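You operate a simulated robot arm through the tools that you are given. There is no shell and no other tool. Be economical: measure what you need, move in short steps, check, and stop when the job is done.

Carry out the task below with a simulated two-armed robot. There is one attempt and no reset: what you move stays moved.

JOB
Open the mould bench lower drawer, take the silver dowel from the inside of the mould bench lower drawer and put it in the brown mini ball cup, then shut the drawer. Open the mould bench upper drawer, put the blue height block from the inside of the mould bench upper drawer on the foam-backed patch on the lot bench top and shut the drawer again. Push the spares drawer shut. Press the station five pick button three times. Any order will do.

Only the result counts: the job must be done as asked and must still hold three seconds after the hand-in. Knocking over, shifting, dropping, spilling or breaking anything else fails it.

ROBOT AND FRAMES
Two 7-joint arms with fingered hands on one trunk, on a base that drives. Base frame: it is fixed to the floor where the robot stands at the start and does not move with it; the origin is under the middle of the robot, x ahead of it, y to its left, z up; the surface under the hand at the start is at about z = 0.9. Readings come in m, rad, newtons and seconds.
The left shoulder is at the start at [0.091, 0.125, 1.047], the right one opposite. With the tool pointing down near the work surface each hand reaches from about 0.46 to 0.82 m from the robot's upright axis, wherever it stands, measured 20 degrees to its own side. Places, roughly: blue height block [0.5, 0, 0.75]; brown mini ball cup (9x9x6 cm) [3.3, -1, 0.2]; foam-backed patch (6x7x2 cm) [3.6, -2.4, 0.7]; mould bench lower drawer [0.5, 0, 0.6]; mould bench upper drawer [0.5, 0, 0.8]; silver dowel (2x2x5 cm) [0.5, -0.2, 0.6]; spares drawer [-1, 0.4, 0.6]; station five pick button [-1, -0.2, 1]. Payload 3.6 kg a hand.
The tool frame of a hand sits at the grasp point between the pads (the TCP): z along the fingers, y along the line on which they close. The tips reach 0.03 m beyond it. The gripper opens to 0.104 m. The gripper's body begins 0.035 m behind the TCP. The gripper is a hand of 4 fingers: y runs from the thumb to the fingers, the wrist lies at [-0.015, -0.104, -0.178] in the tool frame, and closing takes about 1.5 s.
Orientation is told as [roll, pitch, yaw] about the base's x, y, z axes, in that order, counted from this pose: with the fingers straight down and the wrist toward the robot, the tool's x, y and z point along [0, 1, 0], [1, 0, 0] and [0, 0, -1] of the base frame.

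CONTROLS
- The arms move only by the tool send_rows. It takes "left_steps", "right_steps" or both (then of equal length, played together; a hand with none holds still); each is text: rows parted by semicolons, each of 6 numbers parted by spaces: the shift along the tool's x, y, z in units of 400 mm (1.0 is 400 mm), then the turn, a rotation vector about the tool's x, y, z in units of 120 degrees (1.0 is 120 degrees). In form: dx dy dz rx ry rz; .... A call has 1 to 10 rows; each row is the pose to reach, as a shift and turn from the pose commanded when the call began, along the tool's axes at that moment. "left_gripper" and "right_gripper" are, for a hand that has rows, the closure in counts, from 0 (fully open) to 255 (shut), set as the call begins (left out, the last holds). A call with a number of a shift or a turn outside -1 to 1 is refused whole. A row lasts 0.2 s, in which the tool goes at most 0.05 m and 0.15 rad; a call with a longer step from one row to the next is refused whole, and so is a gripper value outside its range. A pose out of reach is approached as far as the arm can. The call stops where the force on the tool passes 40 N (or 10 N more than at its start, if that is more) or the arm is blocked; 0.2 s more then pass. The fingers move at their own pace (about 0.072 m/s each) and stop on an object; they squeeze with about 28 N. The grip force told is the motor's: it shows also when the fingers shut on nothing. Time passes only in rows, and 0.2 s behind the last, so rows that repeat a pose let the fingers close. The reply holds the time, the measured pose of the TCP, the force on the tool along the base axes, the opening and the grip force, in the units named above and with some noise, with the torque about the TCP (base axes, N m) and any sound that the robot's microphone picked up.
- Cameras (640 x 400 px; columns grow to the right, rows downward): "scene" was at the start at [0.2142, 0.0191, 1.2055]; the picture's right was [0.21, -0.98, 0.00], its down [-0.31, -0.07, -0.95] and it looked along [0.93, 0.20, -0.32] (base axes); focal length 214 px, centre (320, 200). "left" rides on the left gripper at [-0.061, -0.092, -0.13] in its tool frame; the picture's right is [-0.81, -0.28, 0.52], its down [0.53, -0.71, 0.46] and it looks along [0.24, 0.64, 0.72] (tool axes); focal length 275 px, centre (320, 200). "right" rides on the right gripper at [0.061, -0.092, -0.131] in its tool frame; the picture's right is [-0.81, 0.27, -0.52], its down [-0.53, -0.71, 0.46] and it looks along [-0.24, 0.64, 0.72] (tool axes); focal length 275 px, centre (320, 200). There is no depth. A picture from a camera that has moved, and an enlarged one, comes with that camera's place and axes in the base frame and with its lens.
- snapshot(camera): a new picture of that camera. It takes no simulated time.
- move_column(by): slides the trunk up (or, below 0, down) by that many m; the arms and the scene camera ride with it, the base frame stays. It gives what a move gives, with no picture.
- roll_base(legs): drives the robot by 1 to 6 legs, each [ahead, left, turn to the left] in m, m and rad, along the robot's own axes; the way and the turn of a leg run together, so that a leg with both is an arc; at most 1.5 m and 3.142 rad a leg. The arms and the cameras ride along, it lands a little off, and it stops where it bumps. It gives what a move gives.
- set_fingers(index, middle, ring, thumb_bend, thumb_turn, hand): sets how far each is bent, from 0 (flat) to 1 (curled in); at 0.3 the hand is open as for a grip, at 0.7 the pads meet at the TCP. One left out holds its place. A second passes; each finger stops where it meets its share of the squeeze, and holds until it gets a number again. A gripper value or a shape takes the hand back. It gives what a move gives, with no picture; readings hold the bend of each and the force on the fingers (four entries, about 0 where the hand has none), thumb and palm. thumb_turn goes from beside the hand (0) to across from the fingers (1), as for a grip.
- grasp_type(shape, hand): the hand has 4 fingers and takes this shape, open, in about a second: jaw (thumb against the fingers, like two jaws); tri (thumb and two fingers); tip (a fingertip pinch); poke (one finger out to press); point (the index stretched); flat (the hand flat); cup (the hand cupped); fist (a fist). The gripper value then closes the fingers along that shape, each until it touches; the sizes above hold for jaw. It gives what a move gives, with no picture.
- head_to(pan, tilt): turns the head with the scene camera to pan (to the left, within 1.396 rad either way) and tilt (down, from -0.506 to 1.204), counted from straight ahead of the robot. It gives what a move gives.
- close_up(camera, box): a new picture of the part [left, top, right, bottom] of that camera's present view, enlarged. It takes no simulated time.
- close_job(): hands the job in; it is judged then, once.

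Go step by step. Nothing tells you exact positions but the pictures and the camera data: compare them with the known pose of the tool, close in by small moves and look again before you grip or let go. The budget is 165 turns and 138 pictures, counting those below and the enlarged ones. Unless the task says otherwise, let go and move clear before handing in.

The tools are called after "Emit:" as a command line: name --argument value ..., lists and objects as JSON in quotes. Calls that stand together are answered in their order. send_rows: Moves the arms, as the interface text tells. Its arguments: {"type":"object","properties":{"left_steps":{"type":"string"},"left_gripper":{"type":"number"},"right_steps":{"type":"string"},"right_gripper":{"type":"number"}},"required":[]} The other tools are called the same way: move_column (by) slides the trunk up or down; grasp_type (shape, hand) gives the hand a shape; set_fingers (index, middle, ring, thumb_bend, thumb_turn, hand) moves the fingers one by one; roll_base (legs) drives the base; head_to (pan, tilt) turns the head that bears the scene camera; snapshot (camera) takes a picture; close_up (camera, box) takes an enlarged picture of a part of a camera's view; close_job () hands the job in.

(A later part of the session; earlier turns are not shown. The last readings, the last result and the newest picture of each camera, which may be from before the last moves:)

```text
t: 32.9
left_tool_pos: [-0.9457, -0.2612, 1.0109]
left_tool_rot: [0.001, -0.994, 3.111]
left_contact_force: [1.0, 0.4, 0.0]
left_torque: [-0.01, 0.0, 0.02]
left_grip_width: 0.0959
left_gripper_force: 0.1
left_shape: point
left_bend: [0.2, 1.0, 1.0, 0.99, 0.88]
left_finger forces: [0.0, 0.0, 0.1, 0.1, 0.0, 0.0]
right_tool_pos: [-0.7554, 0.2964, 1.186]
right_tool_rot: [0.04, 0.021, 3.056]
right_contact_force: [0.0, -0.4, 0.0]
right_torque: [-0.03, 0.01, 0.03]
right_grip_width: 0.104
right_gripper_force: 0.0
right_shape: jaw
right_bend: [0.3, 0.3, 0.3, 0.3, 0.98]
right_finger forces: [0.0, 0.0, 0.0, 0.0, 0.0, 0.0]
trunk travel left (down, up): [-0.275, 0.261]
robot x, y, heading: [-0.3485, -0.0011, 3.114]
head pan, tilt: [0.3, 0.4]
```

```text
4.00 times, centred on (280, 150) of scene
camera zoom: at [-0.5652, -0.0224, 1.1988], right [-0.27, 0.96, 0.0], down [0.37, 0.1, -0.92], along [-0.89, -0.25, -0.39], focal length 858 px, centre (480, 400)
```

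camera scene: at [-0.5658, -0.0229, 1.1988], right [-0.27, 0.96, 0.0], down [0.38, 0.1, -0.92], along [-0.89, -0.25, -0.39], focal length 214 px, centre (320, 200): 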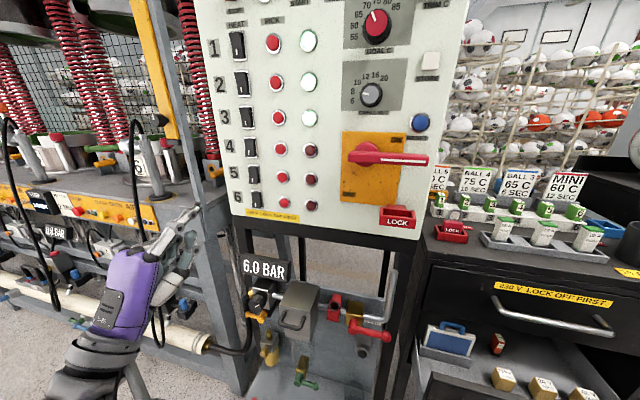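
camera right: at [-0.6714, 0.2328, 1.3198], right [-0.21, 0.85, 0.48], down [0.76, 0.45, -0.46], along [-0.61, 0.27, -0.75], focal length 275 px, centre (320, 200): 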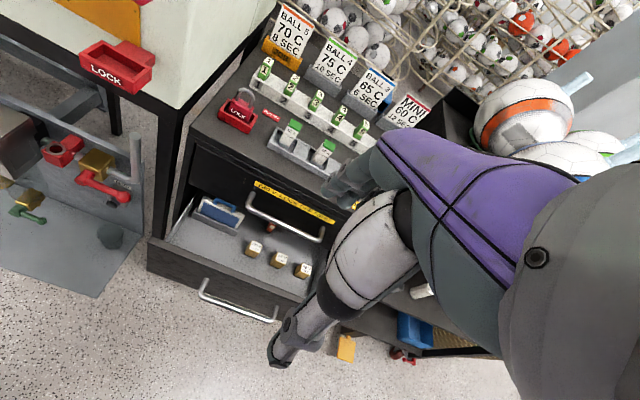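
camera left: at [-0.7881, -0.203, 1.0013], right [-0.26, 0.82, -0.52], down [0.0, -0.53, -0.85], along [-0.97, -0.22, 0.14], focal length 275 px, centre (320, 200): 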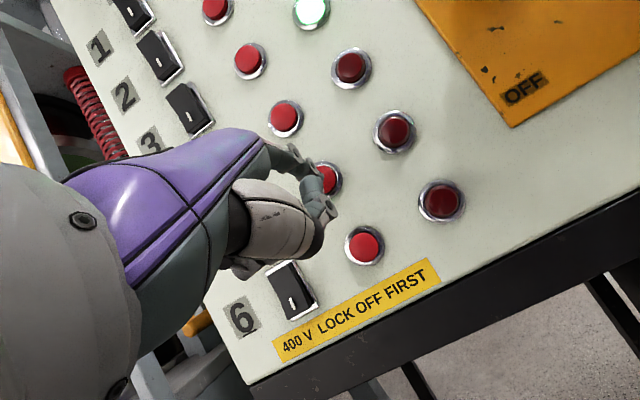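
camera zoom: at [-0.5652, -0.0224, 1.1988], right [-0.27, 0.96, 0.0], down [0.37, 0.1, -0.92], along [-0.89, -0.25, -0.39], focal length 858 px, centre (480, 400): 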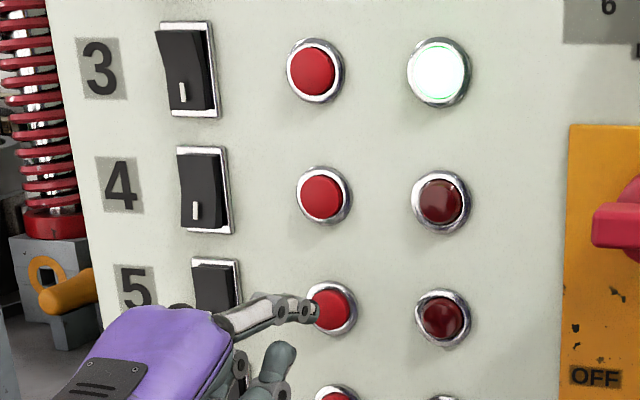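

I'll press a second time with a slightly shorter stroke, returning in the same call.

Emit:
send_rows --left_steps "0 0.0031 0.022 0 0 0; 0 0.0087 0.0305 0 0 0; 0 0.0142 0.039 0 0 0; 0 0.0198 0.047 0 0 0; 0 0.0031 0.022 0 0 0; 0 0 0 0 0 0; 0 0 0 0 0 0"

```text
t: 34.5
left_tool_pos: [-0.9464, -0.2607, 1.0089]
left_tool_rot: [0.001, -0.993, 3.111]
left_contact_force: [-0.6, -0.3, 0.0]
left_torque: [0.0, -0.03, -0.01]
left_grip_width: 0.0961
left_gripper_force: 0.1
left_shape: point
left_bend: [0.2, 1.0, 1.0, 0.99, 0.88]
left_finger forces: [0.0, 0.0, 0.0, 0.0, 0.0, 0.1]
right_tool_pos: [-0.7563, 0.2974, 1.1859]
right_tool_rot: [0.039, 0.021, 3.055]
right_contact_force: [0.4, -0.2, 0.3]
right_torque: [-0.01, -0.01, -0.02]
right_grip_width: 0.1039
right_gripper_force: 0.0
right_shape: jaw
right_bend: [0.3, 0.3, 0.3, 0.3, 0.98]
right_finger forces: [0.0, 0.0, 0.0, 0.1, 0.0, 0.1]
trunk travel left (down, up): [-0.275, 0.261]
robot x, y, heading: [-0.3524, -0.0017, 3.113]
head pan, tilt: [0.3, 0.4]
heard: click
```

Click number two. Same stroke once more for the third press.

Emit:
send_rows --left_steps "0 0.0031 0.022 0 0 0; 0 0.0087 0.0305 0 0 0; 0 0.0142 0.039 0 0 0; 0 0.0198 0.047 0 0 0; 0 0.0031 0.022 0 0 0; 0 0 0 0 0 0; 0 -0.04 -0.06 0 0 0; 0 -0.08 -0.12 0 0 0; 0 -0.12 -0.18 0 0 0; 0 -0.12 -0.18 0 0 0"

Emit:
snapshot --camera "scene"

```text
t: 36.7
left_tool_pos: [-0.8741, -0.2697, 1.0054]
left_tool_rot: [0.002, -0.995, 3.108]
left_contact_force: [-0.5, -0.2, 0.1]
left_torque: [0.01, 0.01, 0.03]
left_grip_width: 0.0958
left_gripper_force: 0.0
left_shape: point
left_bend: [0.2, 1.0, 1.0, 0.99, 0.88]
left_finger forces: [0.0, 0.1, 0.0, 0.0, 0.0, 0.1]
left hand out of reach, approached as far as the arm can: row 9, 10
right_tool_pos: [-0.7553, 0.2977, 1.1865]
right_tool_rot: [0.04, 0.021, 3.057]
right_contact_force: [-0.8, 0.6, -0.2]
right_torque: [0.01, 0.01, 0.0]
right_grip_width: 0.104
right_gripper_force: 0.1
right_shape: jaw
right_bend: [0.3, 0.3, 0.3, 0.3, 0.98]
right_finger forces: [0.1, 0.0, 0.0, 0.0, 0.0, 0.0]
trunk travel left (down, up): [-0.275, 0.261]
robot x, y, heading: [-0.3523, -0.0021, 3.114]
head pan, tilt: [0.3, 0.4]
heard: click
```

```text
106 pictures are left
camera scene: at [-0.5652, -0.0223, 1.1988], right [-0.27, 0.96, 0.0], down [0.37, 0.1, -0.92], along [-0.89, -0.25, -0.39], focal length 214 px, centre (320, 200)
```

scene: 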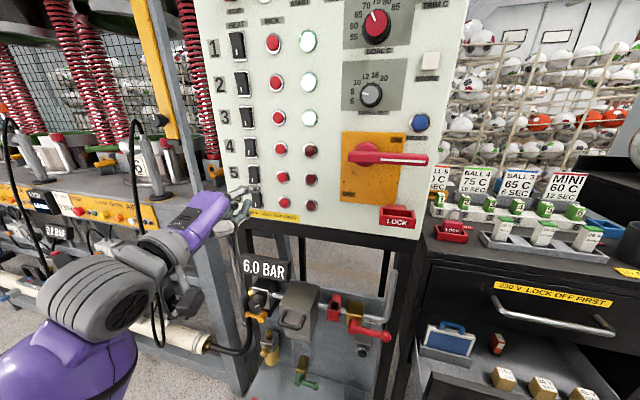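

Three clicks in total, so the button is done. Next is the spares drawer (open lower black drawer, handle about [-0.83, 0.34, 0.67]); I'll tuck the left arm back and turn the right hand into a forward fist.

Emit:
grasp_type --shape "fist" --hand "right"

Emit:
send_rows --left_steps "0.02 0.04 -0.07 0 0 0; 0.04 0.08 -0.14 0 0 0; 0.06 0.12 -0.21 0 0 0; 0.08 0.16 -0.28 0 0 0; 0.1 0.2 -0.35 0 0 0; 0.12 0.24 -0.42 0 0 0; 0.12 0.277 -0.485 0 0 0; 0.12 0.277 -0.485 0 0 0" --right_steps "0 0 0 -0.07 0 0; 0 0 0 -0.14 0 0; 0 0 0 -0.21 0 0; 0 0 0 -0.28 0 0; 0 0 0 -0.35 0 0; 0 0 0 -0.42 0 0; 0 0 0 -0.48 0 0; 0 0 0 -0.48 0 0"

Emit:
move_column --by -0.2

Emit:
head_to --pan -0.6 --tilt 0.7

Emit:
snapshot --camera "scene"

Emit:
snapshot --camera "right"

```text
t: 37.6
left_tool_pos: [-0.8725, -0.2692, 1.0071]
left_tool_rot: [0.003, -0.995, 3.109]
left_contact_force: [0.5, 0.8, -0.4]
left_torque: [0.0, 0.01, -0.04]
left_grip_width: 0.0962
left_gripper_force: 0.1
left_shape: point
left_bend: [0.2, 1.0, 1.0, 0.99, 0.88]
left_finger forces: [0.1, 0.0, 0.0, 0.0, 0.0, 0.0]
right_tool_pos: [-0.7556, 0.2969, 1.1864]
right_tool_rot: [0.04, 0.02, 3.056]
right_contact_force: [0.0, -0.1, -0.1]
right_torque: [0.01, -0.02, 0.0]
right_grip_width: 0.0002
right_gripper_force: 0.0
right_shape: fist
right_bend: [1.0, 1.0, 1.0, 0.86, 0.85]
right_finger forces: [0.0, 0.0, 0.0, 0.0, 0.0, 0.0]
trunk travel left (down, up): [-0.275, 0.261]
robot x, y, heading: [-0.354, -0.0002, 3.117]
head pan, tilt: [0.3, 0.4]
```

```text
t: 39.4
left_tool_pos: [-0.7728, -0.3215, 1.2046]
left_tool_rot: [0.002, -0.994, 3.11]
left_contact_force: [0.5, -0.2, 0.5]
left_torque: [0.01, -0.02, 0.04]
left_grip_width: 0.0959
left_gripper_force: 0.0
left_shape: point
left_bend: [0.2, 1.0, 1.0, 0.99, 0.88]
left_finger forces: [0.0, 0.0, 0.0, 0.1, 0.0, 0.1]
left hand out of reach, approached as far as the arm can: row 1, 2, 3, 4, 5
right_tool_pos: [-0.7715, 0.3113, 1.208]
right_tool_rot: [0.071, -0.983, 2.997]
right_contact_force: [0.3, 0.7, -0.9]
right_torque: [-0.02, 0.0, -0.01]
right_grip_width: 0.0
right_gripper_force: 0.0
right_shape: fist
right_bend: [1.0, 1.0, 1.0, 0.86, 0.85]
right_finger forces: [0.1, 0.0, 0.0, 0.1, 0.0, 0.1]
right hand out of reach, approached as far as the arm can: row 6, 7, 8
trunk travel left (down, up): [-0.275, 0.261]
robot x, y, heading: [-0.3495, -0.0019, 3.109]
head pan, tilt: [0.3, 0.4]
```

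```text
t: 41.6
left_tool_pos: [-0.772, -0.3215, 1.0047]
left_tool_rot: [0.002, -0.995, 3.11]
left_contact_force: [0.8, -0.7, 0.8]
left_torque: [-0.01, 0.01, -0.01]
left_grip_width: 0.0961
left_gripper_force: 0.0
left_shape: point
left_bend: [0.2, 1.0, 1.0, 0.99, 0.88]
left_finger forces: [0.1, 0.0, 0.1, 0.1, 0.0, 0.1]
right_tool_pos: [-0.8501, 0.3133, 0.9318]
right_tool_rot: [0.044, -0.804, 3.018]
right_contact_force: [-0.1, 0.8, -0.4]
right_torque: [-0.02, 0.0, 0.02]
right_grip_width: 0.0001
right_gripper_force: 0.1
right_shape: fist
right_bend: [1.0, 1.0, 1.0, 0.86, 0.85]
right_finger forces: [0.1, 0.1, 0.0, 0.0, 0.1, 0.0]
trunk travel left (down, up): [-0.075, 0.461]
robot x, y, heading: [-0.3587, -0.0007, 3.111]
head pan, tilt: [0.3, 0.4]
```

```text
t: 42.8
left_tool_pos: [-0.7716, -0.3222, 1.0051]
left_tool_rot: [0.002, -0.995, 3.11]
left_contact_force: [0.1, 0.9, -0.6]
left_torque: [-0.02, 0.01, 0.02]
left_grip_width: 0.096
left_gripper_force: 0.2
left_shape: point
left_bend: [0.2, 1.0, 1.0, 0.99, 0.88]
left_finger forces: [0.0, 0.0, 0.0, 0.0, 0.0, 0.0]
right_tool_pos: [-0.8495, 0.3136, 0.9321]
right_tool_rot: [0.045, -0.805, 3.019]
right_contact_force: [-0.1, -0.4, -0.2]
right_torque: [-0.01, 0.0, -0.03]
right_grip_width: 0.0
right_gripper_force: 0.0
right_shape: fist
right_bend: [1.0, 1.0, 1.0, 0.86, 0.85]
right_finger forces: [0.0, 0.0, 0.1, 0.1, 0.1, 0.0]
trunk travel left (down, up): [-0.075, 0.461]
robot x, y, heading: [-0.3526, -0.0017, 3.115]
head pan, tilt: [-0.6, 0.7]
```

```text
105 pictures are left
camera scene: at [-0.6125, 0.0543, 0.9516], right [0.59, 0.81, 0.0], down [0.52, -0.38, -0.77], along [-0.62, 0.45, -0.64], focal length 214 px, centre (320, 200)
```

scene: 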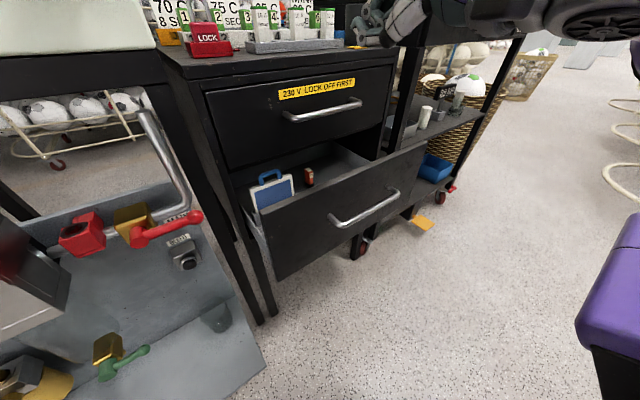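

```text
104 pictures are left
camera right: at [-0.698, 0.2384, 0.9576], right [0.26, 0.81, 0.53], down [0.21, 0.49, -0.85], along [-0.94, 0.33, -0.05], focal length 275 px, centre (320, 200)
```

right: 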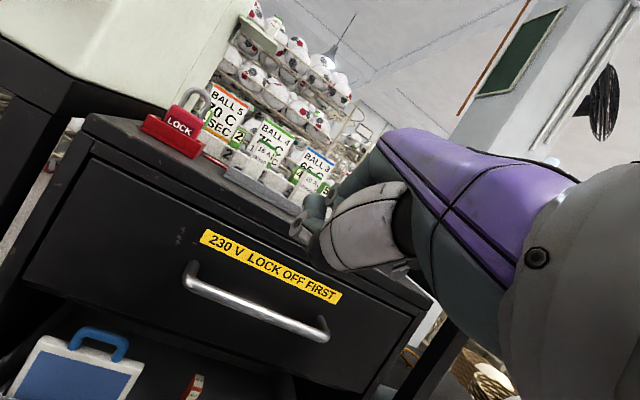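

The right hand is over the cabinet front, so I'll back the base off a bit and then lower the fist to drawer-front height.

Emit:
roll_base --legs '[[-0.14, 0, 0]]'

Emit:
send_rows --right_steps "0 -0.078 0.075 0 0 0; 0 -0.156 0.15 0 0 0; 0 -0.234 0.225 0 0 0; 0 -0.312 0.3 0 0 0; 0 -0.39 0.375 0 0 0; 0 -0.46 0.44 0 0 0; 0 -0.46 0.44 0 0 0"

Emit:
snapshot --camera "scene"

Emit:
snapshot --camera "right"

```text
t: 44.1
left_tool_pos: [-0.6333, -0.324, 1.0061]
left_tool_rot: [0.002, -0.996, 3.107]
left_contact_force: [0.1, 0.3, -0.3]
left_torque: [-0.01, 0.0, -0.02]
left_grip_width: 0.096
left_gripper_force: 0.0
left_shape: point
left_bend: [0.2, 1.0, 1.0, 0.99, 0.88]
left_finger forces: [0.0, 0.0, 0.1, 0.1, 0.0, 0.1]
right_tool_pos: [-0.7097, 0.3105, 0.9326]
right_tool_rot: [0.044, -0.802, 3.02]
right_contact_force: [0.7, 0.1, -0.5]
right_torque: [0.01, -0.03, 0.01]
right_grip_width: 0.0
right_gripper_force: 0.1
right_shape: fist
right_bend: [1.0, 1.0, 1.0, 0.86, 0.85]
right_finger forces: [0.0, 0.0, 0.1, 0.0, 0.1, 0.0]
trunk travel left (down, up): [-0.075, 0.461]
robot x, y, heading: [-0.212, -0.0059, 3.11]
head pan, tilt: [-0.6, 0.7]
```

```text
t: 45.7
left_tool_pos: [-0.6332, -0.3242, 1.0048]
left_tool_rot: [0.003, -0.995, 3.107]
left_contact_force: [0.1, 0.8, -0.2]
left_torque: [0.01, 0.01, -0.02]
left_grip_width: 0.0957
left_gripper_force: 0.1
left_shape: point
left_bend: [0.2, 1.0, 1.0, 0.99, 0.88]
left_finger forces: [0.1, 0.0, 0.0, 0.0, 0.0, 0.0]
right_tool_pos: [-0.6924, 0.3812, 0.7162]
right_tool_rot: [0.045, -0.796, 3.026]
right_contact_force: [-0.2, -0.4, -0.5]
right_torque: [0.01, 0.01, -0.04]
right_grip_width: 0.0
right_gripper_force: 0.0
right_shape: fist
right_bend: [1.0, 1.0, 1.0, 0.86, 0.85]
right_finger forces: [0.1, 0.0, 0.0, 0.0, 0.0, 0.1]
right hand out of reach, approached as far as the arm can: row 1, 2, 3, 4, 5, 6, 7
trunk travel left (down, up): [-0.075, 0.461]
robot x, y, heading: [-0.2096, -0.0039, 3.111]
head pan, tilt: [-0.6, 0.7]
```

```text
103 pictures are left
camera scene: at [-0.4732, 0.0508, 0.9516], right [0.59, 0.81, 0.0], down [0.52, -0.38, -0.76], along [-0.62, 0.45, -0.64], focal length 214 px, centre (320, 200)
```

scene: 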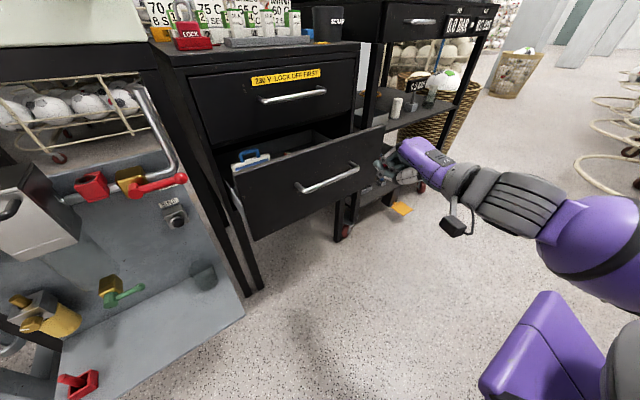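

```text
102 pictures are left
camera right: at [-0.5393, 0.3072, 0.7436], right [0.25, 0.81, 0.53], down [0.21, 0.49, -0.84], along [-0.94, 0.32, -0.05], focal length 275 px, centre (320, 200)
```

right: 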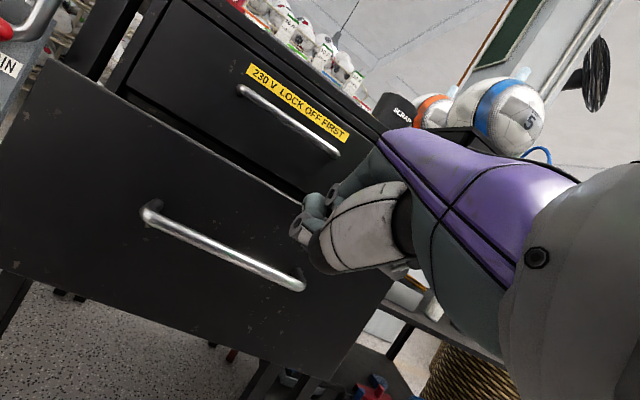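

The fist is in front of the drawer front. I'll lower the trunk 6 cm and then push forward with the arm.

Emit:
move_column --by -0.06

Emit:
send_rows --right_steps "0.03 0.056 0.058 0 0 0; 0.06 0.112 0.116 0 0 0; 0.08 0.168 0.174 0 0 0; 0.08 0.21 0.217 0 0 0"

Emit:
snapshot --camera "scene"

Emit:
snapshot --camera "right"

```text
t: 46.7
left_tool_pos: [-0.6378, -0.326, 0.9515]
left_tool_rot: [0.002, -0.988, 3.105]
left_contact_force: [0.8, -0.3, 0.0]
left_torque: [-0.02, 0.02, 0.01]
left_grip_width: 0.096
left_gripper_force: 0.1
left_shape: point
left_bend: [0.2, 1.0, 1.0, 0.99, 0.88]
left_finger forces: [0.0, 0.0, 0.0, 0.0, 0.1, 0.0]
right_tool_pos: [-0.7021, 0.3826, 0.6568]
right_tool_rot: [0.042, -0.773, 3.027]
right_contact_force: [-0.4, -0.4, -0.6]
right_torque: [0.04, 0.02, 0.04]
right_grip_width: 0.0
right_gripper_force: 0.0
right_shape: fist
right_bend: [1.0, 1.0, 1.0, 0.86, 0.85]
right_finger forces: [0.0, 0.1, 0.1, 0.1, 0.1, 0.1]
trunk travel left (down, up): [-0.015, 0.521]
robot x, y, heading: [-0.2118, -0.0043, 3.114]
head pan, tilt: [-0.6, 0.7]
```

```text
t: 47.7
left_tool_pos: [-0.6382, -0.3258, 0.9511]
left_tool_rot: [0.0, -0.988, 3.104]
left_contact_force: [-0.6, 0.5, -0.7]
left_torque: [0.02, 0.01, -0.01]
left_grip_width: 0.0962
left_gripper_force: 0.0
left_shape: point
left_bend: [0.2, 1.0, 1.0, 0.99, 0.88]
left_finger forces: [0.0, 0.0, 0.1, 0.0, 0.1, 0.0]
right_tool_pos: [-0.7991, 0.3863, 0.7071]
right_tool_rot: [0.045, -0.76, 3.031]
right_contact_force: [-0.2, -0.5, 0.2]
right_torque: [-0.01, -0.04, 0.03]
right_grip_width: 0.0001
right_gripper_force: 0.0
right_shape: fist
right_bend: [1.0, 1.0, 1.0, 0.86, 0.85]
right_finger forces: [0.0, 0.0, 0.1, 0.1, 0.0, 0.0]
right hand out of reach, approached as far as the arm can: row 1, 2, 3, 4
trunk travel left (down, up): [-0.015, 0.521]
robot x, y, heading: [-0.2133, -0.0034, 3.11]
head pan, tilt: [-0.6, 0.7]
```

```text
101 pictures are left
camera scene: at [-0.4876, 0.0514, 0.8991], right [0.59, 0.81, 0.0], down [0.52, -0.38, -0.76], along [-0.62, 0.45, -0.64], focal length 214 px, centre (320, 200)
```

scene: 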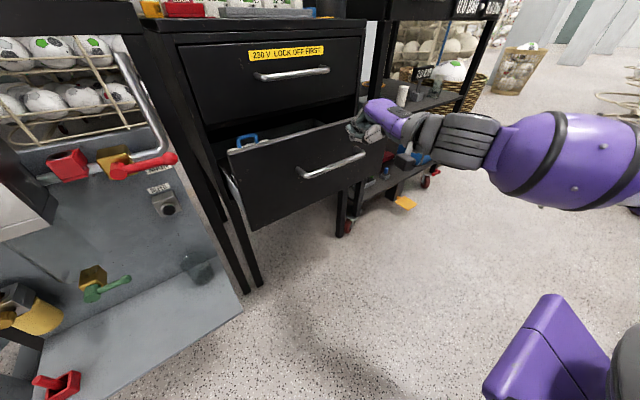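

```text
100 pictures are left
camera right: at [-0.6469, 0.3124, 0.7397], right [0.22, 0.81, 0.54], down [0.24, 0.49, -0.84], along [-0.94, 0.32, -0.09], focal length 275 px, centre (320, 200)
```

right: 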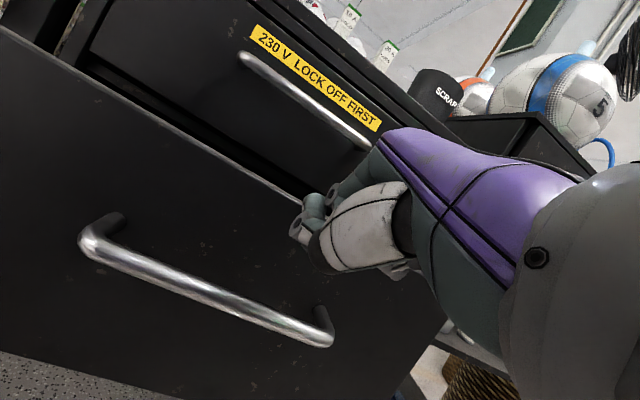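

The fist is too near the drawer's top edge. I'll back off, point the hand more downward (easier for reach), and lower it.

Emit:
send_rows --right_steps "0.03 -0.06 -0.06 0 0 0; 0.06 -0.11 -0.11 0.06 0 0; 0.08 -0.13 -0.11 0.13 0 0; 0.1 -0.17 -0.09 0.20 0 0; 0.12 -0.21 -0.06 0.27 0 0; 0.12 -0.25 -0.02 0.3 0 0; 0.12 -0.25 -0.02 0.3 0 0"

Emit:
snapshot --camera "scene"

```text
t: 49.3
left_tool_pos: [-0.6392, -0.3243, 0.9501]
left_tool_rot: [0.002, -0.99, 3.105]
left_contact_force: [-0.9, -0.3, -1.0]
left_torque: [0.0, -0.02, 0.02]
left_grip_width: 0.096
left_gripper_force: 0.0
left_shape: point
left_bend: [0.2, 1.0, 1.0, 0.99, 0.88]
left_finger forces: [0.1, 0.1, 0.0, 0.0, 0.1, 0.1]
right_tool_pos: [-0.7263, 0.3303, 0.6433]
right_tool_rot: [0.029, -0.145, 3.052]
right_contact_force: [0.3, -0.3, -0.4]
right_torque: [0.0, -0.02, 0.05]
right_grip_width: 0.0
right_gripper_force: 0.0
right_shape: fist
right_bend: [1.0, 1.0, 1.0, 0.86, 0.85]
right_finger forces: [0.0, 0.0, 0.1, 0.0, 0.0, 0.0]
trunk travel left (down, up): [-0.015, 0.521]
robot x, y, heading: [-0.2134, -0.0032, 3.111]
head pan, tilt: [-0.6, 0.7]
```

```text
99 pictures are left
camera scene: at [-0.4877, 0.0514, 0.8991], right [0.59, 0.81, 0.0], down [0.52, -0.38, -0.76], along [-0.62, 0.45, -0.64], focal length 214 px, centre (320, 200)
```

scene: 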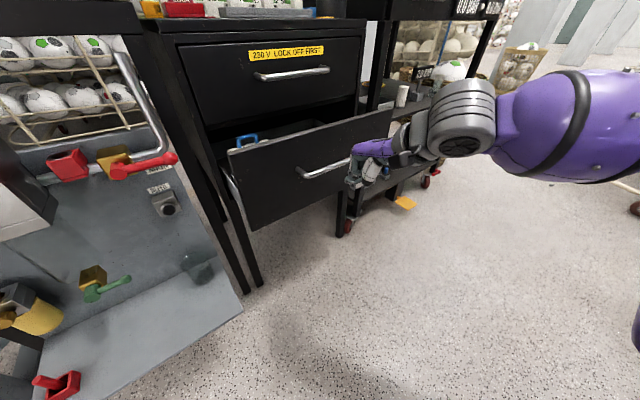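

Good position. I'll tilt the hand slightly so the fist leads, and push the drawer forward.

Emit:
send_rows --right_steps "0 0.02 0 -0.06 0 0; 0 0.06 0.01 -0.12 0 0; 0 0.16 0.023 -0.14 0 0; 0 0.27 0.039 -0.14 0 0; 0 0.36 0.052 -0.14 0 0; 0 0.45 0.065 -0.14 0 0; 0 0.52 0.075 -0.14 0 0; 0 0.58 0.084 -0.14 0 0"

Emit:
snapshot --camera "scene"

```text
t: 51.1
left_tool_pos: [-0.6394, -0.3254, 0.9517]
left_tool_rot: [0.001, -0.988, 3.103]
left_contact_force: [0.6, -0.2, -0.9]
left_torque: [0.01, 0.01, 0.0]
left_grip_width: 0.0961
left_gripper_force: 0.0
left_shape: point
left_bend: [0.2, 1.0, 1.0, 0.99, 0.88]
left_finger forces: [0.0, 0.0, 0.1, 0.0, 0.1, 0.0]
right_tool_pos: [-0.9619, 0.35, 0.6436]
right_tool_rot: [0.033, -0.438, 3.041]
right_contact_force: [-0.7, -0.4, 0.6]
right_torque: [0.0, 0.01, -0.02]
right_grip_width: 0.0958
right_gripper_force: 0.0
right_shape: fist
right_bend: [1.0, 1.0, 1.0, 0.86, 0.85]
right_finger forces: [0.0, 0.1, 0.0, 0.1, 0.0, 0.0]
trunk travel left (down, up): [-0.015, 0.521]
robot x, y, heading: [-0.2166, -0.0056, 3.109]
head pan, tilt: [-0.6, 0.7]
```

```text
98 pictures are left
camera scene: at [-0.4878, 0.0513, 0.8991], right [0.59, 0.81, 0.0], down [0.52, -0.38, -0.76], along [-0.62, 0.45, -0.64], focal length 214 px, centre (320, 200)
```

scene: 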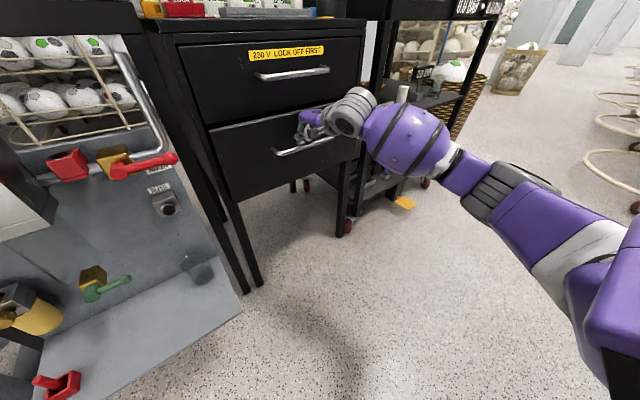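

Nearly shut; I'll keep pushing until it meets the stop.

Emit:
send_rows --right_steps "0 0.023 0.011 0 0 0; 0 0.045 0.021 0 0 0; 0 0.068 0.032 0 0 0; 0 0.09 0.042 0 0 0; 0 0.113 0.053 0 0 0; 0 0.136 0.064 0 0 0"

Emit:
snapshot --camera "scene"

```text
t: 52.4
left_tool_pos: [-0.6353, -0.3242, 0.9519]
left_tool_rot: [0.002, -0.991, 3.102]
left_contact_force: [0.1, 0.0, 0.0]
left_torque: [0.01, 0.01, 0.0]
left_grip_width: 0.0962
left_gripper_force: 0.1
left_shape: point
left_bend: [0.2, 1.0, 1.0, 0.99, 0.88]
left_finger forces: [0.0, 0.1, 0.0, 0.0, 0.0, 0.0]
right_tool_pos: [-1.0046, 0.3564, 0.646]
right_tool_rot: [0.034, -0.436, 3.043]
right_contact_force: [31.6, -5.7, 7.1]
right_torque: [-0.04, 0.34, 0.43]
right_grip_width: 0.0961
right_gripper_force: 0.1
right_shape: fist
right_bend: [1.0, 1.0, 1.0, 0.87, 0.85]
right_finger forces: [4.0, 5.5, 0.0, 0.0, 22.4, 0.0]
trunk travel left (down, up): [-0.015, 0.521]
robot x, y, heading: [-0.2096, -0.0013, 3.11]
head pan, tilt: [-0.6, 0.7]
stopped in row 6 (right hand): the force on the tool passed its limit at 47 N (the readings are from after the stop); the commanded pose is now the measured one
```

```text
97 pictures are left
camera scene: at [-0.484, 0.0514, 0.8999], right [0.59, 0.81, 0.0], down [0.52, -0.38, -0.77], along [-0.62, 0.45, -0.64], focal length 214 px, centre (320, 200)
```

scene: 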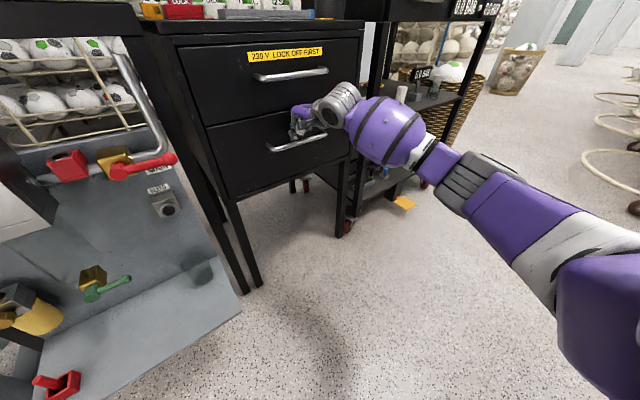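

The drawer met its stop. Withdrawing the hand and checking that it is flush.

Emit:
send_rows --right_steps "0 -0.1 -0.05 0 0 0; 0 -0.2 -0.1 0 0 0; 0 -0.3 -0.15 0 0 0; 0 -0.4 -0.2 0 0 0; 0 -0.48 -0.24 0 0 0; 0 -0.48 -0.24 0 0 0"

Emit:
close_up --camera "scene" --box '[120, 20, 440, 220]'

```text
t: 53.8
left_tool_pos: [-0.6398, -0.3243, 0.9505]
left_tool_rot: [0.003, -0.989, 3.106]
left_contact_force: [0.6, -0.4, -0.8]
left_torque: [0.02, -0.06, 0.03]
left_grip_width: 0.096
left_gripper_force: 0.0
left_shape: point
left_bend: [0.2, 1.0, 1.0, 0.99, 0.88]
left_finger forces: [0.1, 0.0, 0.1, 0.1, 0.0, 0.0]
right_tool_pos: [-0.7914, 0.3388, 0.6489]
right_tool_rot: [0.032, -0.434, 3.044]
right_contact_force: [0.2, -0.3, -0.6]
right_torque: [0.02, -0.02, 0.0]
right_grip_width: 0.096
right_gripper_force: 0.1
right_shape: fist
right_bend: [1.0, 1.0, 1.0, 0.86, 0.85]
right_finger forces: [0.1, 0.1, 0.0, 0.0, 0.1, 0.0]
trunk travel left (down, up): [-0.015, 0.521]
robot x, y, heading: [-0.2107, -0.0069, 3.107]
head pan, tilt: [-0.6, 0.7]
```

```text
2.00 times, centred on (280, 120) of scene
camera zoom: at [-0.487, 0.0516, 0.8991], right [0.59, 0.81, 0.0], down [0.52, -0.38, -0.76], along [-0.62, 0.45, -0.64], focal length 429 px, centre (400, 360)
```

zoom: 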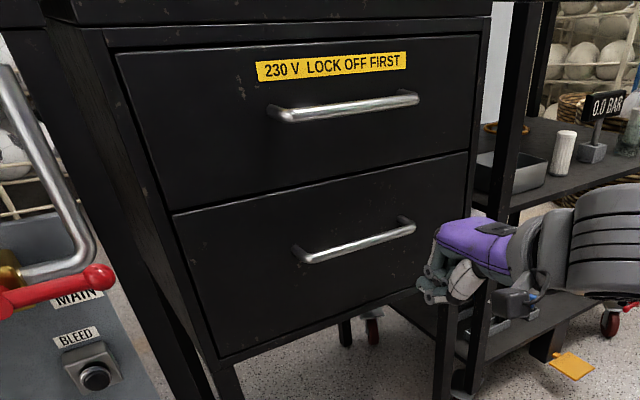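

The spares drawer is shut. Now I'll lift the trunk, restore the hands to jaw shape, move to mid-aisle and turn back to the mould bench.

Emit:
move_column --by 0.38

Emit:
send_rows --right_steps "0 -0.03 -0.03 0.03 0 0; 0 -0.06 -0.06 0.06 0 0; 0 -0.1 -0.1 0.12 0 0; 0 -0.14 -0.14 0.15 0 0; 0 -0.18 -0.2 0.15 0 0;0 -0.18 -0.2 0.15 0 0"

Emit:
grasp_type --shape "jaw" --hand "right"

Emit:
grasp_type --shape "jaw" --hand "left"

Emit:
head_to --pan 0 --tilt 0.7

Emit:
roll_base --legs '[[0.18, 0, 0], [0, 0, -1.57]]'

Emit:
snapshot --camera "scene"

```text
t: 57.4
left_tool_pos: [-0.6379, -0.3243, 1.3309]
left_tool_rot: [0.002, -0.988, 3.103]
left_contact_force: [-0.1, -0.3, 0.3]
left_torque: [0.01, 0.03, -0.01]
left_grip_width: 0.0959
left_gripper_force: 0.1
left_shape: point
left_bend: [0.2, 1.0, 1.0, 0.99, 0.88]
left_finger forces: [0.0, 0.0, 0.1, 0.0, 0.0, 0.0]
right_tool_pos: [-0.7941, 0.3373, 1.0284]
right_tool_rot: [0.034, -0.433, 3.041]
right_contact_force: [-0.6, 0.4, 0.5]
right_torque: [-0.02, -0.04, -0.01]
right_grip_width: 0.0961
right_gripper_force: 0.1
right_shape: fist
right_bend: [1.0, 1.0, 1.0, 0.86, 0.85]
right_finger forces: [0.1, 0.1, 0.0, 0.0, 0.1, 0.0]
trunk travel left (down, up): [-0.395, 0.141]
robot x, y, heading: [-0.2111, -0.0059, 3.111]
head pan, tilt: [-0.6, 0.7]
```

```text
t: 58.8
left_tool_pos: [-0.6389, -0.3232, 1.3315]
left_tool_rot: [0.001, -0.987, 3.106]
left_contact_force: [-0.4, 0.0, 1.0]
left_torque: [0.0, 0.05, -0.01]
left_grip_width: 0.0964
left_gripper_force: 0.1
left_shape: point
left_bend: [0.2, 1.0, 1.0, 0.99, 0.88]
left_finger forces: [0.0, 0.0, 0.0, 0.1, 0.0, 0.1]
right_tool_pos: [-0.6947, 0.3293, 1.0717]
right_tool_rot: [0.031, -0.118, 3.053]
right_contact_force: [-0.8, -0.3, 0.1]
right_torque: [-0.04, -0.01, 0.03]
right_grip_width: 0.096
right_gripper_force: 0.1
right_shape: fist
right_bend: [1.0, 1.0, 1.0, 0.86, 0.85]
right_finger forces: [0.0, 0.0, 0.0, 0.1, 0.1, 0.0]
trunk travel left (down, up): [-0.395, 0.141]
robot x, y, heading: [-0.2111, -0.0054, 3.11]
head pan, tilt: [-0.6, 0.7]
```

```text
t: 59.7
left_tool_pos: [-0.6386, -0.324, 1.3307]
left_tool_rot: [0.002, -0.987, 3.105]
left_contact_force: [0.1, 0.1, -0.4]
left_torque: [0.03, -0.01, 0.02]
left_grip_width: 0.0957
left_gripper_force: 0.0
left_shape: point
left_bend: [0.2, 1.0, 1.0, 0.99, 0.88]
left_finger forces: [0.0, 0.1, 0.0, 0.0, 0.1, 0.0]
right_tool_pos: [-0.6939, 0.3295, 1.0707]
right_tool_rot: [0.032, -0.12, 3.051]
right_contact_force: [-0.4, 0.1, 0.0]
right_torque: [0.03, 0.0, 0.0]
right_grip_width: 0.1035
right_gripper_force: 0.0
right_shape: jaw
right_bend: [0.3, 0.3, 0.3, 0.3, 0.97]
right_finger forces: [0.0, 0.0, 0.0, 0.1, 0.0, 0.0]
trunk travel left (down, up): [-0.395, 0.141]
robot x, y, heading: [-0.2106, -0.0059, 3.105]
head pan, tilt: [-0.6, 0.7]
```

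```text
t: 60.6
left_tool_pos: [-0.6384, -0.3234, 1.3308]
left_tool_rot: [0.002, -0.988, 3.104]
left_contact_force: [-0.9, 0.8, 0.4]
left_torque: [-0.01, 0.02, -0.01]
left_grip_width: 0.1035
left_gripper_force: 0.0
left_shape: jaw
left_bend: [0.3, 0.3, 0.3, 0.3, 0.97]
left_finger forces: [0.0, 0.1, 0.0, 0.0, 0.0, 0.0]
right_tool_pos: [-0.6954, 0.331, 1.0723]
right_tool_rot: [0.03, -0.121, 3.05]
right_contact_force: [0.1, 0.2, 0.4]
right_torque: [0.0, 0.04, -0.03]
right_grip_width: 0.1035
right_gripper_force: 0.0
right_shape: jaw
right_bend: [0.3, 0.3, 0.3, 0.3, 0.97]
right_finger forces: [0.0, 0.0, 0.0, 0.0, 0.1, 0.0]
trunk travel left (down, up): [-0.395, 0.141]
robot x, y, heading: [-0.2099, -0.0059, 3.106]
head pan, tilt: [-0.6, 0.7]
```

```text
t: 61.6
left_tool_pos: [-0.6389, -0.3238, 1.3308]
left_tool_rot: [0.002, -0.989, 3.104]
left_contact_force: [-0.2, 0.7, 0.4]
left_torque: [0.03, 0.01, -0.03]
left_grip_width: 0.1039
left_gripper_force: 0.0
left_shape: jaw
left_bend: [0.3, 0.3, 0.3, 0.3, 0.97]
left_finger forces: [0.0, 0.0, 0.0, 0.0, 0.1, 0.0]
right_tool_pos: [-0.6947, 0.3292, 1.0722]
right_tool_rot: [0.03, -0.12, 3.05]
right_contact_force: [0.2, 0.2, -0.2]
right_torque: [0.0, -0.03, 0.0]
right_grip_width: 0.1035
right_gripper_force: 0.0
right_shape: jaw
right_bend: [0.3, 0.3, 0.3, 0.3, 0.97]
right_finger forces: [0.1, 0.0, 0.0, 0.0, 0.0, 0.0]
trunk travel left (down, up): [-0.395, 0.141]
robot x, y, heading: [-0.2119, -0.003, 3.106]
head pan, tilt: [0.0, 0.7]
```

```text
t: 66.9
left_tool_pos: [-0.7222, 0.4176, 1.3296]
left_tool_rot: [0.003, -0.988, 1.56]
left_contact_force: [-0.6, -0.4, -0.6]
left_torque: [0.03, 0.0, 0.04]
left_grip_width: 0.1038
left_gripper_force: 0.0
left_shape: jaw
left_bend: [0.3, 0.3, 0.3, 0.3, 0.97]
left_finger forces: [0.0, 0.0, 0.0, 0.1, 0.0, 0.0]
right_tool_pos: [-0.071, 0.493, 1.0703]
right_tool_rot: [0.032, -0.121, 1.51]
right_contact_force: [-0.2, -0.5, 0.3]
right_torque: [0.01, -0.02, 0.02]
right_grip_width: 0.1036
right_gripper_force: 0.1
right_shape: jaw
right_bend: [0.3, 0.3, 0.3, 0.3, 0.97]
right_finger forces: [0.1, 0.0, 0.0, 0.1, 0.1, 0.0]
trunk travel left (down, up): [-0.395, 0.141]
robot x, y, heading: [-0.3942, 0.0017, 1.564]
head pan, tilt: [0.0, 0.7]
```

```text
95 pictures are left
camera scene: at [-0.3915, 0.1819, 1.2901], right [1.0, 0.0, 0.0], down [0.0, -0.64, -0.76], along [0.0, 0.76, -0.64], focal length 214 px, centre (320, 200)
```

scene: 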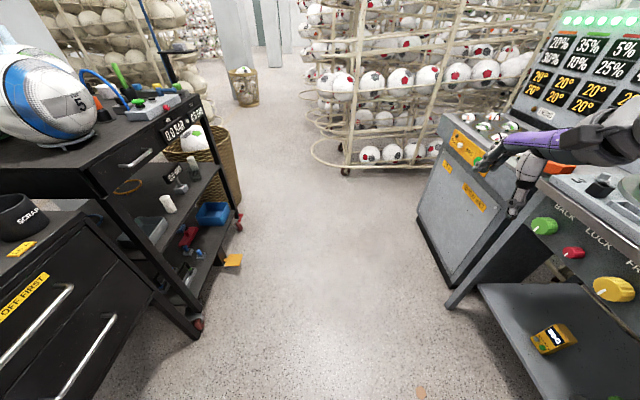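

The aisle is clear. I'll move a bit along it (y≈0.2), then finish the turn to face the bench.

Emit:
roll_base --legs '[[0.2, 0.06, 0], [0, 0, -1.56]]'

Emit:
snapshot --camera "scene"

Emit:
snapshot --camera "right"

```text
t: 72.3
left_tool_pos: [-0.0391, 0.5399, 1.3327]
left_tool_rot: [0.002, -0.987, 0.013]
left_contact_force: [0.7, -0.4, 0.6]
left_torque: [0.01, 0.0, -0.01]
left_grip_width: 0.1036
left_gripper_force: 0.0
left_shape: jaw
left_bend: [0.3, 0.3, 0.3, 0.3, 0.97]
left_finger forces: [0.0, 0.0, 0.1, 0.1, 0.0, 0.0]
right_tool_pos: [0.0494, -0.11, 1.0723]
right_tool_rot: [0.031, -0.12, -0.039]
right_contact_force: [0.5, -0.7, -0.2]
right_torque: [0.01, 0.01, -0.03]
right_grip_width: 0.1037
right_gripper_force: 0.0
right_shape: jaw
right_bend: [0.3, 0.3, 0.3, 0.3, 0.97]
right_finger forces: [0.0, 0.1, 0.0, 0.0, 0.1, 0.1]
trunk travel left (down, up): [-0.395, 0.141]
robot x, y, heading: [-0.4499, 0.2001, 0.018]
head pan, tilt: [0.0, 0.7]
```

```text
94 pictures are left
camera scene: at [-0.269, 0.2037, 1.2901], right [0.02, -1.0, 0.0], down [-0.64, -0.01, -0.76], along [0.76, 0.01, -0.64], focal length 214 px, centre (320, 200)
```

scene: 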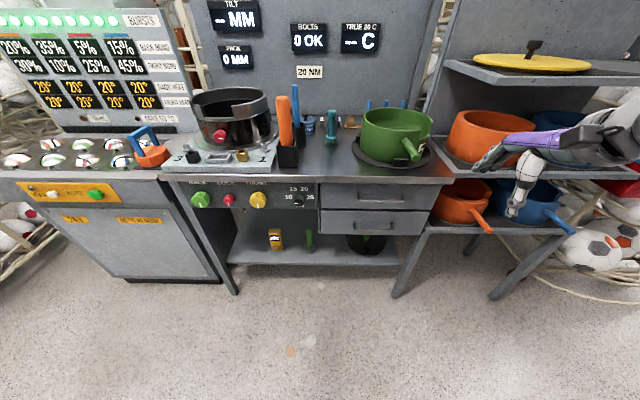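

```text
93 pictures are left
camera right: at [-0.0541, -0.0488, 1.1907], right [0.18, -0.83, 0.52], down [-0.67, -0.49, -0.55], along [0.72, -0.25, -0.65], focal length 275 px, centre (320, 200)
```

right: 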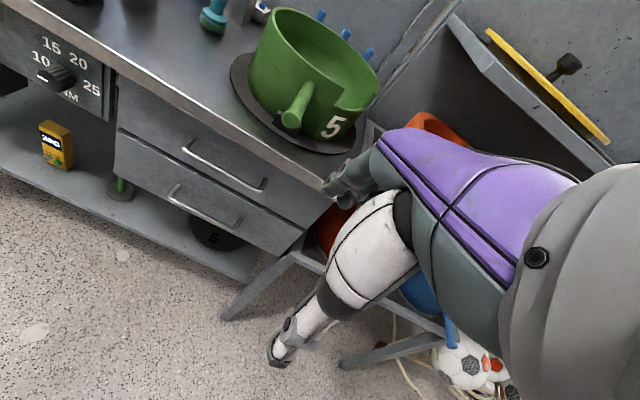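

Emit:
close_up --camera "scene" --box '[290, 160, 450, 260]'

Emit:
close_up --camera "right" --box '[100, 70, 340, 260]'

```text
4.00 times, centred on (370, 210) of scene
camera zoom: at [-0.269, 0.2037, 1.2901], right [0.02, -1.0, 0.0], down [-0.64, -0.01, -0.76], along [0.76, 0.01, -0.64], focal length 858 px, centre (120, 160)
```

zoom: 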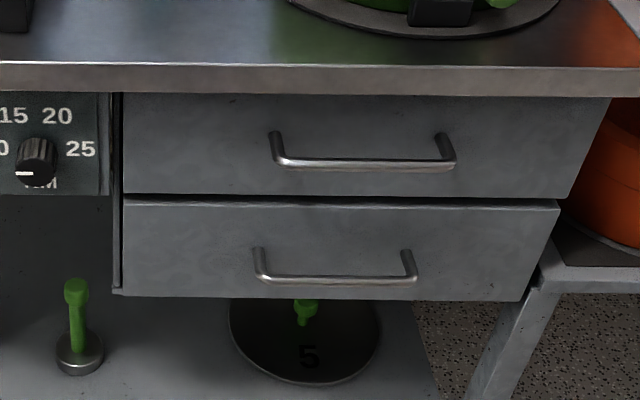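

```text
2.11 times, centred on (220, 165) of right
camera zoom: at [-0.0541, -0.0488, 1.1907], right [0.18, -0.83, 0.52], down [-0.67, -0.49, -0.55], along [0.72, -0.25, -0.65], focal length 580 px, centre (530, 274)
```

zoom: 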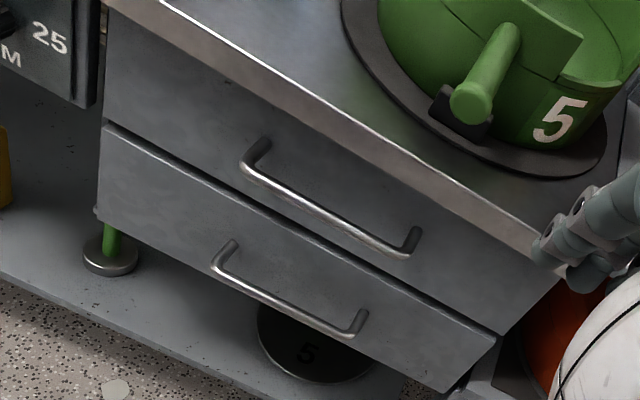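

Handles triangulate to lower ≈[0.307, -0.006, 0.657] and upper ≈[0.306, 0, 0.807], about 15 cm wide. I'll lower the trunk and bring the right hand to a forward grasp pose for the lower handle.

Emit:
move_column --by -0.38

Emit:
send_rows --right_steps "0.03 0.03 0 -0.065 0 0; 0.06 0.06 0.01 -0.13 0 0; 0.09 0.09 0.01 -0.195 0 0; 0.12 0.12 0.01 -0.26 0 0; 0.15 0.15 0.02 -0.325 0 0; 0.18 0.18 0.02 -0.39 0 0; 0.21 0.21 0.02 -0.455 0 0; 0.24 0.24 0.03 -0.516 0 0; 0.24 0.24 0.03 -0.516 0 0" --right_gripper 0

Emit:
snapshot --camera "scene"

Emit:
snapshot --camera "right"

```text
t: 76.0
left_tool_pos: [-0.0395, 0.5409, 0.9515]
left_tool_rot: [0.001, -0.989, 0.016]
left_contact_force: [-1.0, -0.9, -0.3]
left_torque: [0.0, -0.04, -0.01]
left_grip_width: 0.1034
left_gripper_force: 0.1
left_shape: jaw
left_bend: [0.3, 0.3, 0.3, 0.3, 0.97]
left_finger forces: [0.0, 0.0, 0.0, 0.1, 0.1, 0.1]
right_tool_pos: [0.0484, -0.1094, 0.6919]
right_tool_rot: [0.03, -0.118, -0.038]
right_contact_force: [-0.6, 0.0, 0.3]
right_torque: [0.0, 0.02, 0.01]
right_grip_width: 0.1033
right_gripper_force: 0.0
right_shape: jaw
right_bend: [0.3, 0.3, 0.3, 0.3, 0.97]
right_finger forces: [0.0, 0.1, 0.1, 0.0, 0.1, 0.1]
trunk travel left (down, up): [-0.015, 0.521]
robot x, y, heading: [-0.4492, 0.2027, 0.021]
head pan, tilt: [0.0, 0.7]
```

```text
t: 78.0
left_tool_pos: [-0.0397, 0.541, 0.9513]
left_tool_rot: [0.002, -0.987, 0.014]
left_contact_force: [0.0, 0.8, 0.2]
left_torque: [0.0, 0.0, 0.0]
left_grip_width: 0.1037
left_gripper_force: 0.1
left_shape: jaw
left_bend: [0.3, 0.3, 0.3, 0.3, 0.97]
left_finger forces: [0.0, 0.0, 0.0, 0.0, 0.1, 0.0]
right_tool_pos: [0.1375, -0.0764, 0.7051]
right_tool_rot: [0.091, -1.198, -0.113]
right_contact_force: [1.3, -0.9, 0.2]
right_torque: [0.01, -0.01, 0.01]
right_grip_width: 0.104
right_gripper_force: 0.2
right_shape: jaw
right_bend: [0.3, 0.3, 0.3, 0.3, 0.98]
right_finger forces: [0.1, 0.1, 0.0, 0.0, 0.0, 0.1]
right hand out of reach, approached as far as the arm can: row 2, 3, 4, 5, 6, 7, 8, 9
trunk travel left (down, up): [-0.015, 0.521]
robot x, y, heading: [-0.4498, 0.2031, 0.018]
head pan, tilt: [0.0, 0.7]
```

```text
90 pictures are left
camera scene: at [-0.1594, 0.2058, 0.8991], right [0.02, -1.0, 0.0], down [-0.64, -0.01, -0.76], along [0.76, 0.01, -0.64], focal length 214 px, centre (320, 200)
```

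scene: 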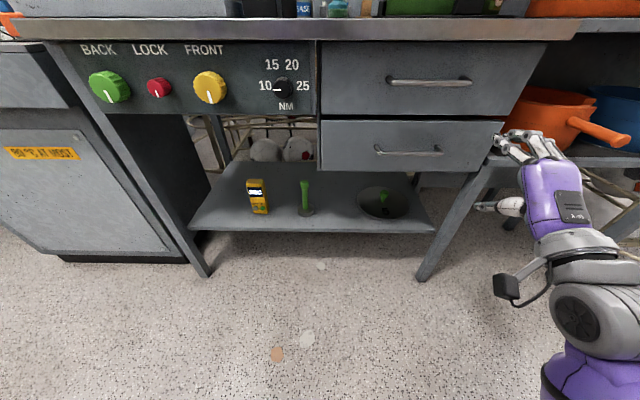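

```text
89 pictures are left
camera right: at [-0.0149, -0.011, 0.6668], right [-0.41, -0.81, 0.42], down [0.15, -0.51, -0.85], along [0.9, -0.28, 0.33], focal length 275 px, centre (320, 200)
```

right: 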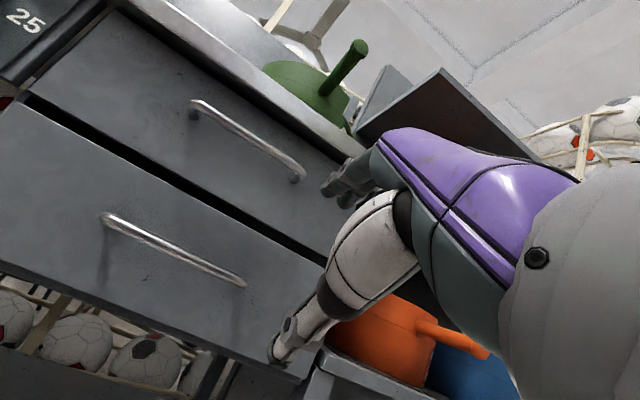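

I'll shift the base slightly left and bring the open hand forward and down to just in front of the lower handle.

Emit:
roll_base --legs '[[0, 0.06, 0]]'

Emit:
send_rows --right_steps "0 -0.013 0.077 0 0 0; 0 -0.026 0.154 0 0 0; 0 -0.039 0.23 0 0 0; 0 -0.039 0.23 0 0 0"

Emit:
snapshot --camera "scene"

Emit:
snapshot --camera "right"

```text
t: 79.2
left_tool_pos: [-0.0407, 0.5997, 0.9513]
left_tool_rot: [0.002, -0.988, 0.014]
left_contact_force: [-0.4, 0.2, 0.9]
left_torque: [0.01, -0.04, 0.0]
left_grip_width: 0.1039
left_gripper_force: 0.1
left_shape: jaw
left_bend: [0.3, 0.3, 0.3, 0.3, 0.97]
left_finger forces: [0.0, 0.1, 0.0, 0.0, 0.1, 0.0]
right_tool_pos: [0.1361, -0.0175, 0.7038]
right_tool_rot: [0.088, -1.199, -0.11]
right_contact_force: [-0.6, -0.3, -1.0]
right_torque: [0.02, 0.01, 0.01]
right_grip_width: 0.1037
right_gripper_force: 0.1
right_shape: jaw
right_bend: [0.3, 0.3, 0.3, 0.3, 0.98]
right_finger forces: [0.0, 0.0, 0.1, 0.0, 0.0, 0.0]
trunk travel left (down, up): [-0.015, 0.521]
robot x, y, heading: [-0.4527, 0.2586, 0.017]
head pan, tilt: [0.0, 0.7]
```

```text
t: 80.2
left_tool_pos: [-0.0398, 0.6013, 0.9518]
left_tool_rot: [0.003, -0.987, 0.014]
left_contact_force: [-0.9, -0.3, -0.3]
left_torque: [0.0, 0.0, 0.01]
left_grip_width: 0.1036
left_gripper_force: 0.1
left_shape: jaw
left_bend: [0.3, 0.3, 0.3, 0.3, 0.97]
left_finger forces: [0.0, 0.0, 0.0, 0.0, 0.1, 0.0]
right_tool_pos: [0.2122, -0.0373, 0.6616]
right_tool_rot: [0.094, -1.196, -0.106]
right_contact_force: [-0.5, -0.7, -0.4]
right_torque: [0.01, 0.03, 0.0]
right_grip_width: 0.104
right_gripper_force: 0.0
right_shape: jaw
right_bend: [0.3, 0.3, 0.3, 0.3, 0.98]
right_finger forces: [0.0, 0.0, 0.1, 0.0, 0.0, 0.0]
right hand out of reach, approached as far as the arm can: row 1, 2, 3, 4
trunk travel left (down, up): [-0.015, 0.521]
robot x, y, heading: [-0.4498, 0.2598, 0.021]
head pan, tilt: [0.0, 0.7]
```

```text
88 pictures are left
camera scene: at [-0.1605, 0.2654, 0.8991], right [0.02, -1.0, 0.0], down [-0.64, -0.01, -0.76], along [0.76, 0.01, -0.64], focal length 214 px, centre (320, 200)
```

scene: 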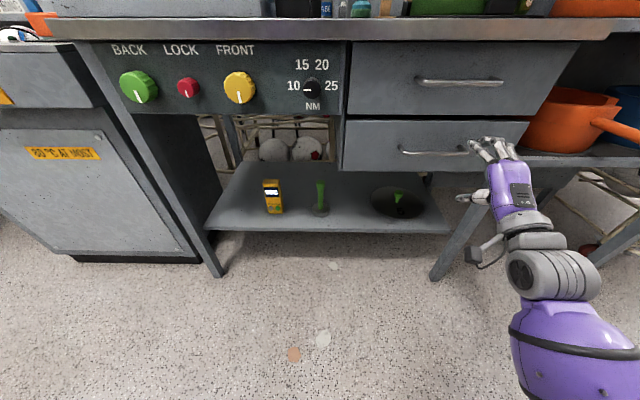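

```text
87 pictures are left
camera right: at [0.0586, 0.0274, 0.6236], right [-0.4, -0.82, 0.42], down [0.16, -0.51, -0.85], along [0.9, -0.27, 0.33], focal length 275 px, centre (320, 200)
```

right: 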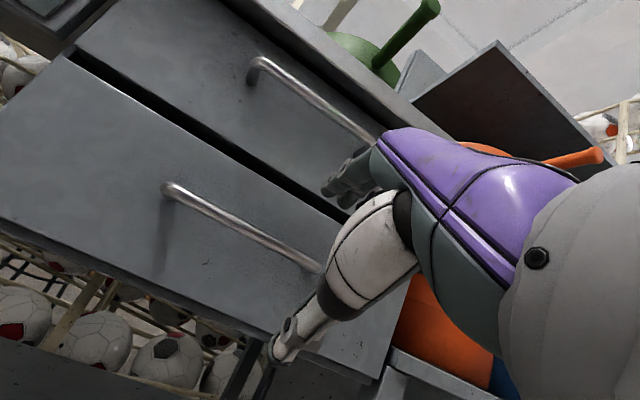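

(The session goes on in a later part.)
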